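You operate a simulated robot arm through the tools that you are given. There is no shell and no other tool. Be economical: measure what you need, move in short steps, check, and stop when the job is done.

Carry out the task below with a simulated robot arm. There is one attempt and no reset: what you move stays moved.

Task
Press the gauge button three times.

The check looks at the end state, three seconds after you hand in, the way a careful person would. Anything else that was tipped, shoved, dropped, spilled or broken makes it a failure.

Robot
A 6-joint arm with a two-finger parallel gripper, fixed in place. Base frame: the origin is at the foot of the arm, x ahead of it, y to its left, z up; the work surface is at about z = 0.03. Units: m, degrees, N and s.
With the tool pointing down near the work surface it reaches from about 0.14 to 0.4 m from the base axis. Its first joint turns from -66.0 to 66.0 degrees. Payload 1.57 kg.
Tool frame: the origin (TCP) lies between the finger pads and is the grasp point; the fingertips stand 0.03 m ahead of it; z points along the fingers, y is the line along which they close. The gripper opens to 0.08 m. The fingers are 0.017 m wide and 0.012 m thick; the gripper's body (0.04 by 0.082 m) begins 0.08 m behind the TCP.
Orientation is that of the tool frame in the base frame, as a unit quaternion [x, y, z, w]. With the fingers straight down and closing along the base's y, the tool's x points along the base's -x, its y along +y and its z along -z.

Tools
- The arm moves only by the tool send_rows. Its argument "commands" is a list of rows, each an object of numbers (a shift or turn left out is 0, a gripper value left out holds the last): "fingers": the closure, from 0 (fully open) to 1 (shut); "x", "y", "z": the shift along the tool's x, y, z in m; "wx", "wy", "wz": the turn, a rotation vector about the tool's x, y, z in degrees. In form: [{"fingers": .., "x": .., "y": .., "z": .., "wx": .., "wy": .., "wz": ..}, ...]. A call has 1 to 10 rows; each row is the pose to reach, as a shift and turn from the pose commanded when the call began, along the tool's axes at that moment. A row lasts 0.2 s, in which the tool goes at most 0.05 m and 8.6 degrees; a call with a longer step from one row to the next is refused whole, and so is a gripper value outside its range. Where a pose cannot be reached the arm comes as near as it can. A force on the tool above 40 N (or 10 N above the force at the start of the call, whichever is more), or a blocked arm, ends the call early, and 0.2 s more pass. The fingers move at their own pace (about 0.153 m/s each) and stop on an object; they squeeze with about 27 N. The grip force told is the motor's: it shows also when the fingers shut on nothing. Time passes only in rows, and 0.2 s behind the last, so rows that repeat a pose let the fingers close. It gives the time, the measured TCP pose, the force on the tool (base axes), the opening and the grip force at its end, in the units of the frame above (readings bear some noise).
- Cameras (640 x 400 px; columns grow to the right, rows downward): "scene" is fixed at [0.0198, -0.3082, 0.4497]; the picture's right is [0.98, -0.21, 0.00], its down [-0.07, -0.31, -0.95] and it looks along [0.19, 0.93, -0.32] (base axes); focal length 337 px, centre (320, 200). "wrist" rides on the gripper at [-0.032, 0, -0.078] in the tool frame; the picture's right is [0.00, -1.00, 0.00], its down [0.97, 0.00, -0.24] and it looks along [0.24, 0.00, 0.97] (tool axes); focal length 218 px, centre (320, 200). There is no depth. A picture from a camera that has moved, and an enlarged one, comes with that camera's place and axes in the base frame and with its lens.
- snapshot(camera): a new picture of that camera. No time passes.
- enlarge(camera, box): a new picture of the part [left, top, right, bottom] of that camera's present view, enlarged. No time passes.
- hand_in(): hands the job in; it is judged then, once.

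Work in short steps. Places have to be worked out from the pictures, the camera data and where the tool is seen: move nearer, look again, correct. Check each grasp and each placing, and mend what went wrong. You have 90 turns and 36 pictures in all, those below and enlarged ones among them. Open the gripper and draw the arm clear of the work before you hand the job in, unless the task says otherwise; then end with one line.

The tools are called after "Call:" as name(argument=value, ...) on one line, values as JSON. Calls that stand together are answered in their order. send_rows: Moves the arm, as the interface text tells. Its arguments: {"type":"object","properties":{"commands":{"type":"array"}},"required":["commands"]} The other tools are called the same way: snapshot (camera) takes a picture; enlarge (camera, box) takes an enlarged picture of a part of a camera's view; hand_in () hands the job in.

At the start:

```text
t: 0.0
ee_pos: [0.143, 0.1797, 0.2911]
orientation: [-0.001, 1.0, 0.0, -0.001]
ft_force: [-0.1, 0.5, 0.1]
opening: 0.0802
gripper_force: 0.0
```

scene: 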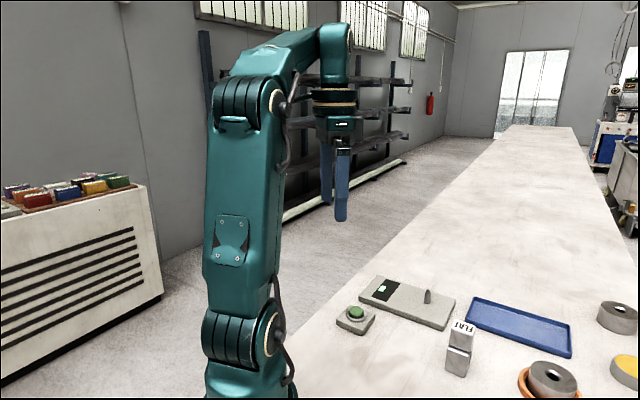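
wrist: 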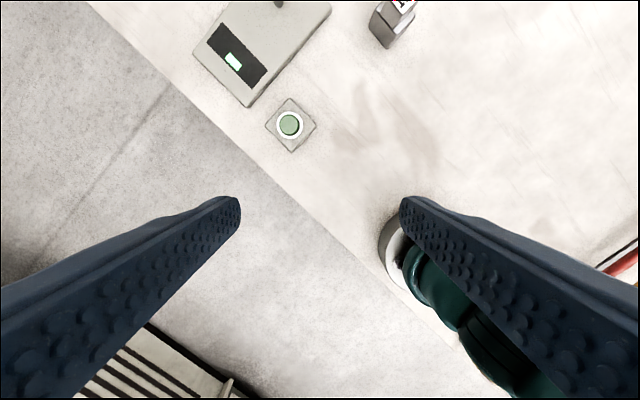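

The green button appears near (0.205, 0.22). I'll enlarge both views to identify the button and the gauge.

Call:
enlarge(camera="scene", box=[320, 260, 480, 360])

Call:
enlarge(camera="wrist", box=[180, 0, 420, 150])

```text
4.00 times, centred on (400, 310) of scene
camera zoom: at [0.0198, -0.3082, 0.4497], right [0.98, -0.21, 0.0], down [-0.07, -0.31, -0.95], along [0.19, 0.93, -0.32], focal length 1348 px, centre (0, -240)
```

zoom: 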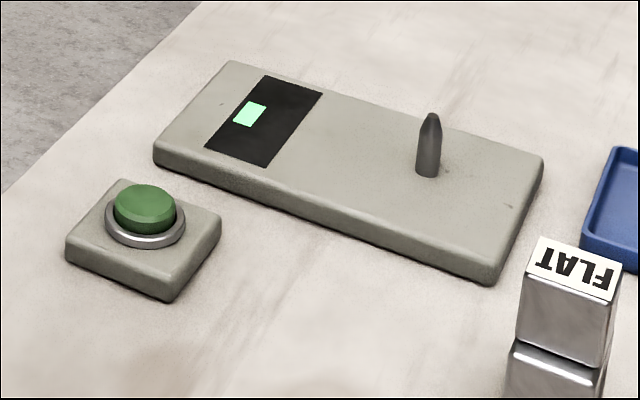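

```text
2.67 times, centred on (300, 75) of wrist
camera zoom: at [0.1749, 0.1796, 0.371], right [0.0, -1.0, 0.0], down [-0.97, 0.0, 0.24], along [-0.24, 0.0, -0.97], focal length 582 px, centre (373, 533)
```

zoom: 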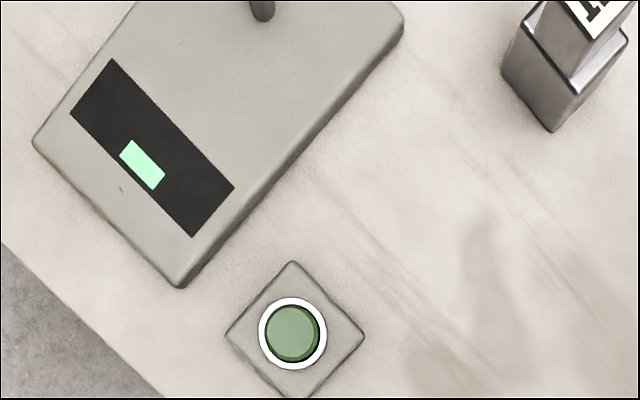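

The button is a green dome on a small box next to the gauge. I'll close the fingers and move over it at a safe height.

Call:
send_rows(commands=[{"fingers": 1, "x": -0.02, "y": 0.013, "z": 0.03}, {"x": -0.04, "y": 0.026, "z": 0.06}, {"x": -0.062, "y": 0.04, "z": 0.1}, {"x": -0.062, "y": 0.04, "z": 0.14}, {"x": -0.062, "y": 0.04, "z": 0.14}])

Call:
snapshot(camera="wrist")

Call:
enlarge(camera="scene", box=[280, 230, 440, 330])

```text
t: 1.2
ee_pos: [0.2038, 0.2186, 0.1531]
orientation: [0.0, 1.0, 0.001, 0.0]
ft_force: [-0.6, 0.2, 0.8]
opening: 0.0
gripper_force: 20.8
```

```text
31 pictures are left
camera wrist: at [0.2366, 0.2192, 0.2317], right [0.0, -1.0, 0.0], down [-0.97, 0.0, 0.24], along [-0.24, 0.0, -0.97], focal length 218 px, centre (320, 200)
```

wrist: 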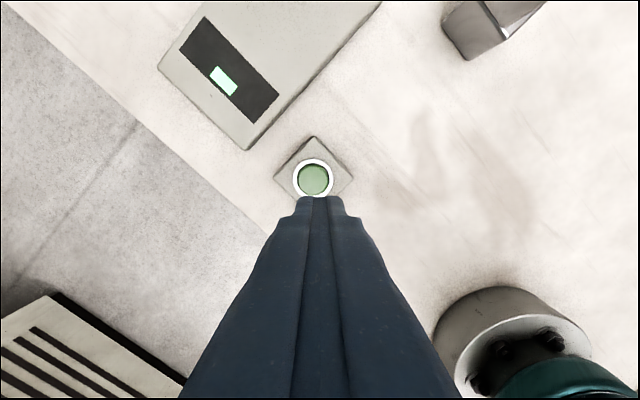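

```text
4.00 times, centred on (360, 280) of scene
camera zoom: at [0.0198, -0.3082, 0.4497], right [0.98, -0.21, 0.0], down [-0.07, -0.31, -0.95], along [0.19, 0.93, -0.32], focal length 1348 px, centre (160, -120)
```

zoom: 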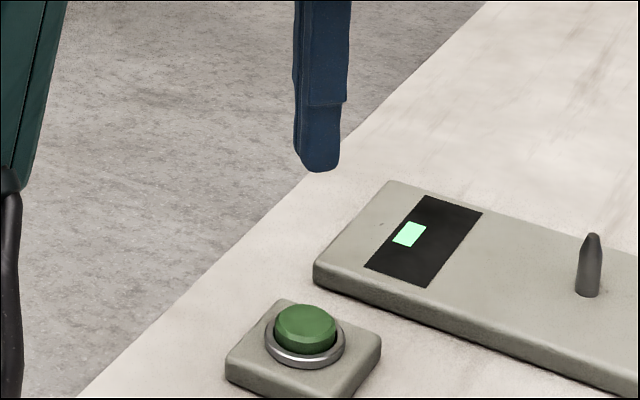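

The button centre works out at about (0.207, 0.223), with its top probably 0.035–0.05 high. I'll correct sideways, go down until the tip is about 0.06 high, and look.

Call:
send_rows(commands=[{"x": -0.003, "y": 0.004, "z": 0.03}, {"x": -0.003, "y": 0.004, "z": 0.06}, {"x": -0.003, "y": 0.004, "z": 0.06}])

Call:
enlarge(camera="wrist", box=[160, 80, 480, 280])

Call:
enlarge(camera="scene", box=[280, 240, 440, 340])

```text
t: 2.0
ee_pos: [0.2064, 0.224, 0.0917]
orientation: [-0.002, 1.0, 0.0, 0.0]
ft_force: [-0.2, -0.3, -0.6]
opening: 0.0003
gripper_force: 21.8
```

```text
2.00 times, centred on (320, 180) of wrist
camera zoom: at [0.2389, 0.2228, 0.1712], right [0.0, -1.0, 0.0], down [-0.97, 0.0, 0.24], along [-0.24, 0.0, -0.97], focal length 436 px, centre (320, 240)
```

zoom: 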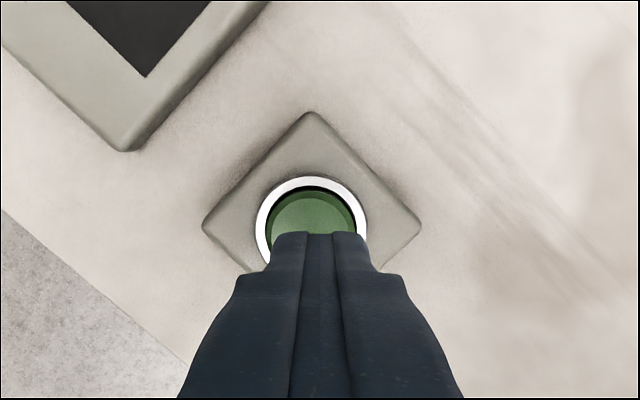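

```text
4.00 times, centred on (360, 290) of scene
camera zoom: at [0.0198, -0.3082, 0.4497], right [0.98, -0.21, 0.0], down [-0.07, -0.31, -0.95], along [0.19, 0.93, -0.32], focal length 1348 px, centre (160, -160)
```

zoom: 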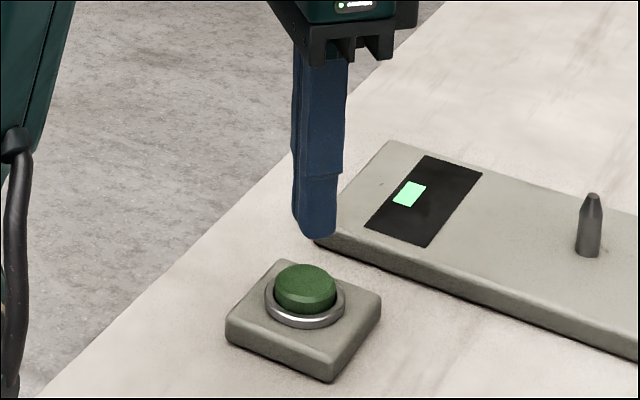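

The tip is over the button to within a few mm (the button radius is about 13 mm). I'll shift 2 mm in y and lower gently to feel for contact.

Call:
send_rows(commands=[{"y": 0.002, "z": 0.004}, {"y": 0.002, "z": 0.008}, {"y": 0.002, "z": 0.011}, {"y": 0.002, "z": 0.011}])

Call:
enlarge(camera="scene", box=[300, 260, 428, 340])

```text
t: 3.0
ee_pos: [0.2065, 0.2252, 0.0801]
orientation: [-0.002, 1.0, 0.001, 0.0]
ft_force: [0.2, 0.2, 0.0]
opening: 0.0
gripper_force: 21.0
```

```text
5.00 times, centred on (364, 300) of scene
camera zoom: at [0.0198, -0.3082, 0.4497], right [0.98, -0.21, 0.0], down [-0.07, -0.31, -0.95], along [0.19, 0.93, -0.32], focal length 1685 px, centre (100, -300)
```

zoom: 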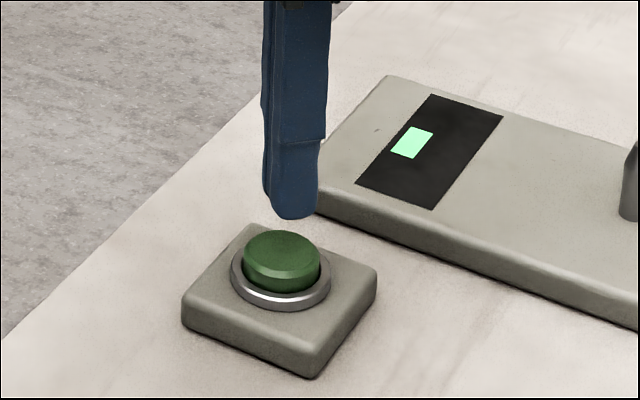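

No contact yet; the scene puts the button top about 10–15 mm below the tip. I'll keep lowering in 2 mm steps.

Call:
send_rows(commands=[{"x": 0.001, "z": 0.003}, {"x": 0.001, "z": 0.006}, {"x": 0.001, "z": 0.008}, {"x": 0.001, "z": 0.01}, {"x": 0.001, "z": 0.01}])

Call:
enlarge(camera="scene", box=[300, 260, 428, 340])

```text
t: 4.2
ee_pos: [0.2066, 0.2261, 0.0705]
orientation: [-0.001, 1.0, 0.001, -0.001]
ft_force: [-0.1, -1.0, 0.4]
opening: 0.0
gripper_force: 21.0
```

```text
5.00 times, centred on (364, 300) of scene
camera zoom: at [0.0198, -0.3082, 0.4497], right [0.98, -0.21, 0.0], down [-0.07, -0.31, -0.95], along [0.19, 0.93, -0.32], focal length 1685 px, centre (100, -300)
```

zoom: 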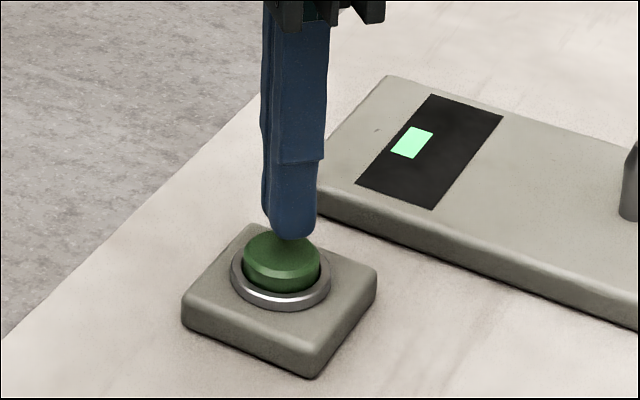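

The tip is at z≈0.040 with no contact, just above the button. I'll lower in 1.5 mm steps, with x shifted slightly towards the button.

Call:
send_rows(commands=[{"x": 0.002, "z": 0.0015}, {"x": 0.002, "z": 0.003}, {"x": 0.002, "z": 0.0045}, {"x": 0.002, "z": 0.0045}])

Call:
enlarge(camera="scene", box=[300, 260, 428, 340])

Call:
enlarge(camera="wrist", box=[160, 80, 480, 280])

```text
t: 5.2
ee_pos: [0.2045, 0.2266, 0.066]
orientation: [0.0, 1.0, 0.002, 0.0]
ft_force: [0.3, 0.0, 1.0]
opening: 0.0
gripper_force: 21.1
```

```text
5.00 times, centred on (364, 300) of scene
camera zoom: at [0.0198, -0.3082, 0.4497], right [0.98, -0.21, 0.0], down [-0.07, -0.31, -0.95], along [0.19, 0.93, -0.32], focal length 1685 px, centre (100, -300)
```

zoom: 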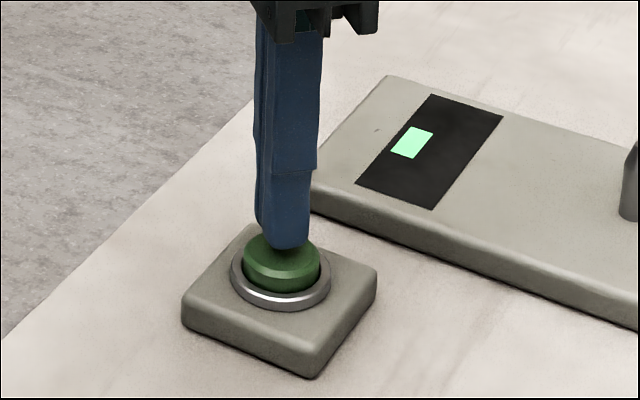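

```text
2.00 times, centred on (320, 180) of wrist
camera zoom: at [0.2367, 0.2267, 0.146], right [0.0, -1.0, 0.0], down [-0.97, 0.0, 0.24], along [-0.24, 0.0, -0.97], focal length 436 px, centre (320, 240)
```

zoom: 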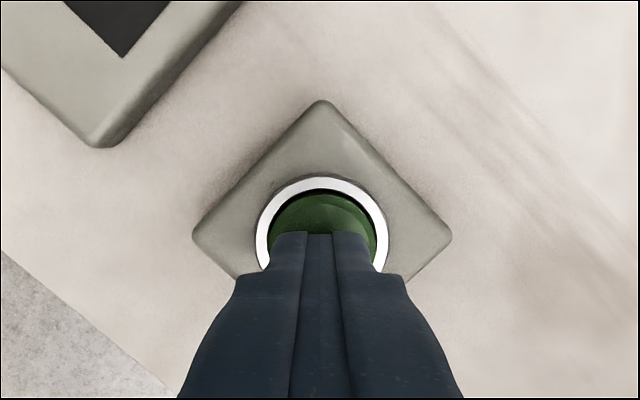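

Well centred, and the contact shadow shows the tip is about to touch. I'll keep going down 1 mm at a time.

Call:
send_rows(commands=[{"z": 0.001}, {"z": 0.002}, {"z": 0.003}, {"z": 0.003}])

```text
t: 6.2
ee_pos: [0.205, 0.2265, 0.0621]
orientation: [0.0, 1.0, 0.001, 0.0]
ft_force: [0.6, 0.2, 1.4]
opening: 0.0
gripper_force: 21.9
```

Still little force. I'll lower 3 mm more.

Call:
send_rows(commands=[{"z": 0.001}, {"z": 0.002}, {"z": 0.003}, {"z": 0.003}])

Call:
enlarge(camera="scene", box=[300, 260, 428, 340])

```text
t: 7.2
ee_pos: [0.2054, 0.227, 0.0607]
orientation: [0.0, 1.0, 0.001, 0.0]
ft_force: [-0.1, 0.3, 0.1]
opening: 0.0002
gripper_force: 21.3
```

```text
5.00 times, centred on (364, 300) of scene
camera zoom: at [0.0198, -0.3082, 0.4497], right [0.98, -0.21, 0.0], down [-0.07, -0.31, -0.95], along [0.19, 0.93, -0.32], focal length 1685 px, centre (100, -300)
```

zoom: 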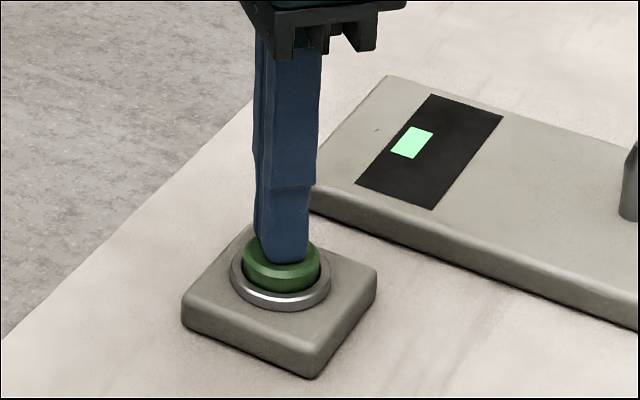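

The tip is at the button's surface. I'll press in gradually.

Call:
send_rows(commands=[{"z": 0.001}, {"z": 0.002}, {"z": 0.003}, {"z": 0.003}])

Call:
enlarge(camera="scene", box=[300, 260, 428, 340])

```text
t: 8.2
ee_pos: [0.2059, 0.2272, 0.0575]
orientation: [-0.001, 1.0, 0.001, -0.001]
ft_force: [0.1, 0.6, 2.2]
opening: 0.0
gripper_force: 20.9
```

```text
5.00 times, centred on (364, 300) of scene
camera zoom: at [0.0198, -0.3082, 0.4497], right [0.98, -0.21, 0.0], down [-0.07, -0.31, -0.95], along [0.19, 0.93, -0.32], focal length 1685 px, centre (100, -300)
```

zoom: 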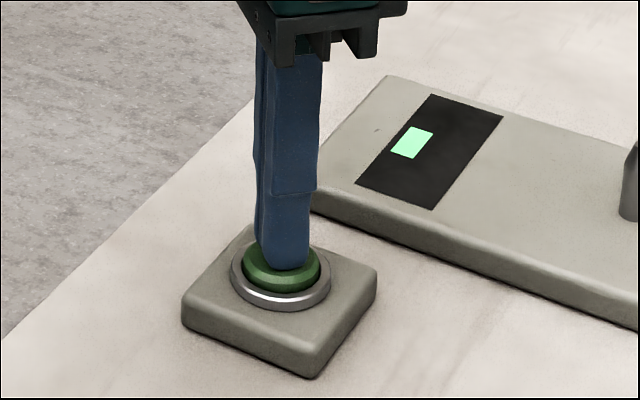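

The button is moving down with about 2 N of spring force, and the display hasn't changed. I'll press deeper.

Call:
send_rows(commands=[{"z": 0.001}, {"z": 0.002}, {"z": 0.002}])

Call:
enlarge(camera="scene", box=[300, 260, 428, 340])

```text
t: 9.0
ee_pos: [0.2051, 0.2267, 0.0559]
orientation: [-0.001, 1.0, 0.0, 0.0]
ft_force: [0.8, 0.0, 2.7]
opening: 0.0001
gripper_force: 21.6
```

```text
5.00 times, centred on (364, 300) of scene
camera zoom: at [0.0198, -0.3082, 0.4497], right [0.98, -0.21, 0.0], down [-0.07, -0.31, -0.95], along [0.19, 0.93, -0.32], focal length 1685 px, centre (100, -300)
```

zoom: 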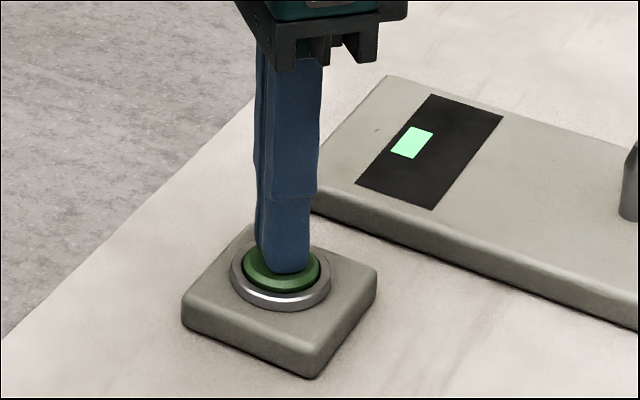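

The spring is still soft, so this isn't the bottom. I'll go on until the force rises sharply or the display changes.

Call:
send_rows(commands=[{"z": 0.001}, {"z": 0.002}, {"z": 0.002}])

Call:
enlarge(camera="scene", box=[300, 260, 428, 340])

```text
t: 9.8
ee_pos: [0.2046, 0.2272, 0.0537]
orientation: [-0.001, 1.0, 0.001, 0.001]
ft_force: [-0.9, -0.4, 3.9]
opening: 0.0001
gripper_force: 21.4
```

```text
5.00 times, centred on (364, 300) of scene
camera zoom: at [0.0198, -0.3082, 0.4497], right [0.98, -0.21, 0.0], down [-0.07, -0.31, -0.95], along [0.19, 0.93, -0.32], focal length 1685 px, centre (100, -300)
```

zoom: 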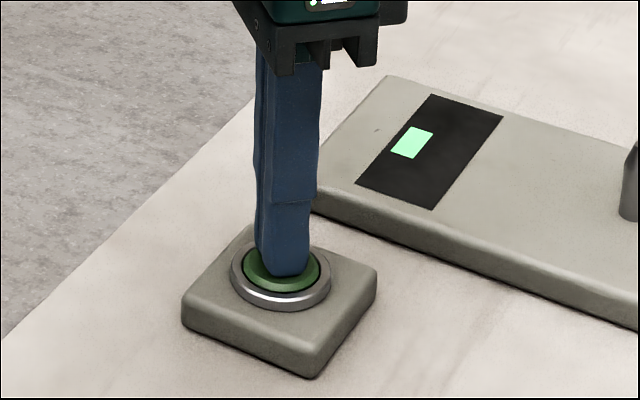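

Force is 3.9 N and the button is nearly flush with its ring. I'll press further in 1 mm steps.

Call:
send_rows(commands=[{"z": 0.001}, {"z": 0.002}, {"z": 0.002}])

Call:
enlarge(camera="scene", box=[300, 260, 428, 340])

```text
t: 10.6
ee_pos: [0.2045, 0.2262, 0.052]
orientation: [-0.002, 1.0, 0.002, 0.001]
ft_force: [-2.2, -5.3, 25.5]
opening: 0.0
gripper_force: 21.2
```

```text
5.00 times, centred on (364, 300) of scene
camera zoom: at [0.0198, -0.3083, 0.4497], right [0.98, -0.21, 0.0], down [-0.07, -0.31, -0.95], along [0.19, 0.93, -0.32], focal length 1685 px, centre (100, -300)
```

zoom: 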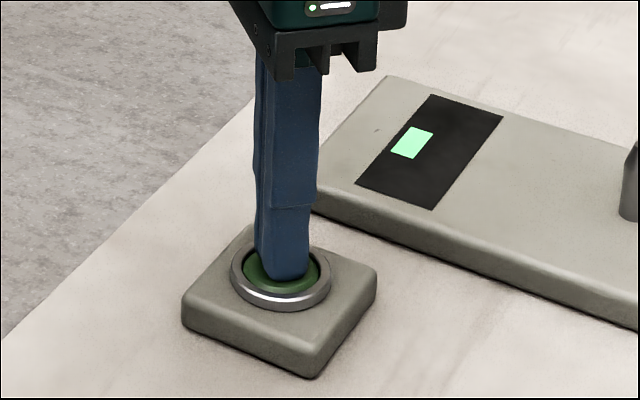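

The button bottomed out at 25 N, so that's one full press. I'll release completely and check the display.

Call:
send_rows(commands=[{"z": -0.005}, {"z": -0.01}, {"z": -0.015}, {"z": -0.018}, {"z": -0.018}])

Call:
enlarge(camera="scene", box=[300, 260, 428, 340])

```text
t: 11.8
ee_pos: [0.2038, 0.2277, 0.0694]
orientation: [-0.001, 1.0, 0.001, 0.0]
ft_force: [0.0, -0.6, 0.0]
opening: 0.0001
gripper_force: 21.1
```

```text
5.00 times, centred on (364, 300) of scene
camera zoom: at [0.0198, -0.3082, 0.4497], right [0.98, -0.21, 0.0], down [-0.07, -0.31, -0.95], along [0.19, 0.93, -0.32], focal length 1685 px, centre (100, -300)
```

zoom: 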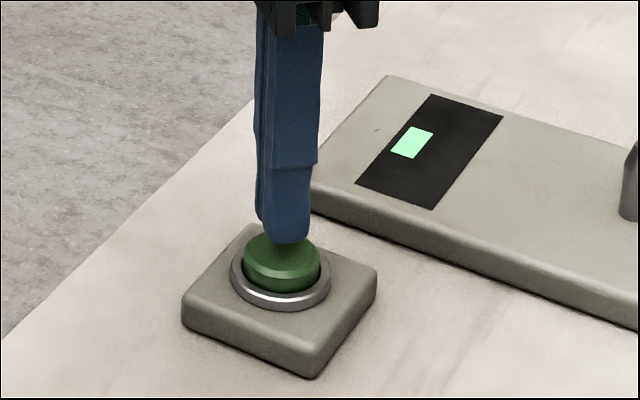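

The button sprang back, the box hasn't moved, and the display gives no count. I'll do the second press with the same travel and a full release.

Call:
send_rows(commands=[{"z": 0.006}, {"z": 0.011}, {"z": 0.015}, {"z": 0.0165}, {"z": 0.018}, {"z": 0.018}])

Call:
send_rows(commands=[{"z": -0.005}, {"z": -0.01}, {"z": -0.015}, {"z": -0.018}, {"z": -0.018}])

Call:
enlarge(camera="scene", box=[300, 260, 428, 340])

```text
t: 13.2
ee_pos: [0.2048, 0.227, 0.053]
orientation: [-0.001, 1.0, 0.003, 0.002]
ft_force: [0.9, 3.4, 24.3]
opening: 0.0002
gripper_force: 21.6
```

```text
t: 14.4
ee_pos: [0.2042, 0.2256, 0.0689]
orientation: [-0.002, 1.0, 0.0, 0.0]
ft_force: [0.1, 0.3, 0.5]
opening: 0.0
gripper_force: 21.1
```

```text
5.00 times, centred on (364, 300) of scene
camera zoom: at [0.0198, -0.3082, 0.4497], right [0.98, -0.21, 0.0], down [-0.07, -0.31, -0.95], along [0.19, 0.93, -0.32], focal length 1685 px, centre (100, -300)
```

zoom: 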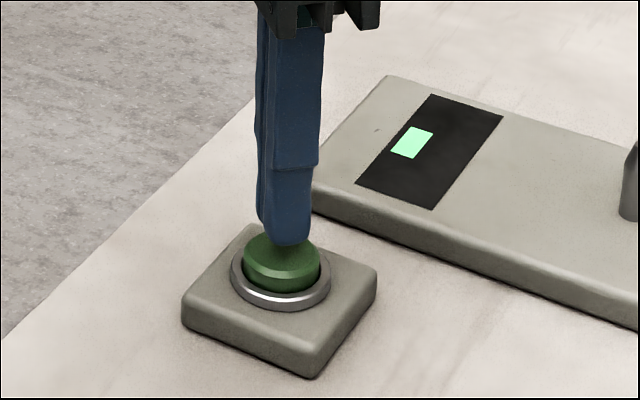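

The second press also bottomed out (24 N) and released. Now the third press, the same way.

Call:
send_rows(commands=[{"z": 0.006}, {"z": 0.011}, {"z": 0.015}, {"z": 0.0165}, {"z": 0.018}, {"z": 0.018}])

Call:
send_rows(commands=[{"z": -0.005}, {"z": -0.01}, {"z": -0.015}, {"z": -0.018}, {"z": -0.018}])

Call:
enlarge(camera="scene", box=[300, 260, 428, 340])

```text
t: 15.8
ee_pos: [0.2051, 0.2271, 0.0516]
orientation: [-0.001, 1.0, 0.002, 0.001]
ft_force: [-9.4, 0.2, 26.9]
opening: 0.0
gripper_force: 21.8
```

```text
t: 17.0
ee_pos: [0.2035, 0.2261, 0.0687]
orientation: [-0.001, 1.0, 0.0, 0.0]
ft_force: [0.1, 0.5, 0.1]
opening: 0.0002
gripper_force: 21.2
```

```text
5.00 times, centred on (364, 300) of scene
camera zoom: at [0.0198, -0.3082, 0.4497], right [0.98, -0.21, 0.0], down [-0.07, -0.31, -0.95], along [0.19, 0.93, -0.32], focal length 1685 px, centre (100, -300)
```

zoom: 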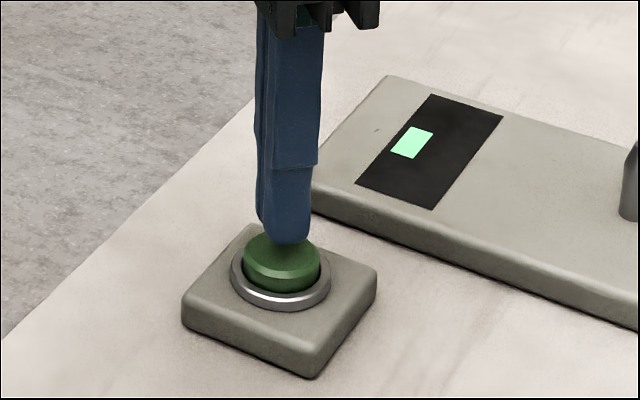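

Three full presses are done and the button is up with nothing displaced. I'll raise the arm, then open the gripper.

Call:
send_rows(commands=[{"z": -0.04}, {"z": -0.08}, {"z": -0.12}, {"z": -0.16}, {"z": -0.2, "fingers": 0}, {"z": -0.2, "x": 0.03, "fingers": 0}, {"z": -0.2, "x": 0.05, "fingers": 0}, {"z": -0.2, "x": 0.05, "fingers": 0}])

Call:
snapshot(camera="scene")

```text
t: 18.8
ee_pos: [0.1557, 0.2258, 0.2688]
orientation: [-0.001, 1.0, 0.002, -0.001]
ft_force: [0.0, 0.0, -0.3]
opening: 0.0799
gripper_force: 0.0
```

```text
15 pictures are left
```

scene: 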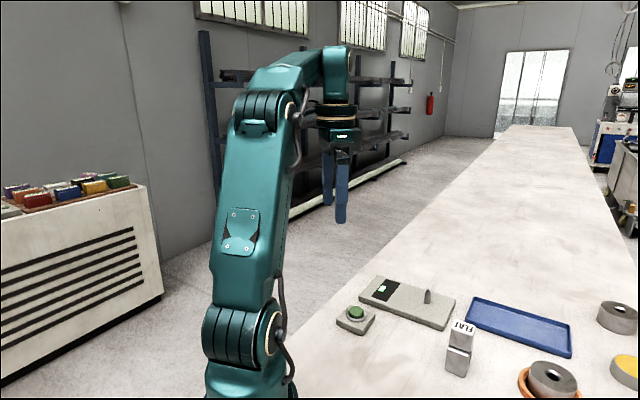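

The arm is clear, the gripper is open and everything else is where it was, so I'm handing in.

Call:
hand_in()

```text
The job is handed in.
```

I pressed the gauge button three times, each down to its stop (about 24–27 N) with a full release after; the gauge display never changed, so the count rests on those force readings.
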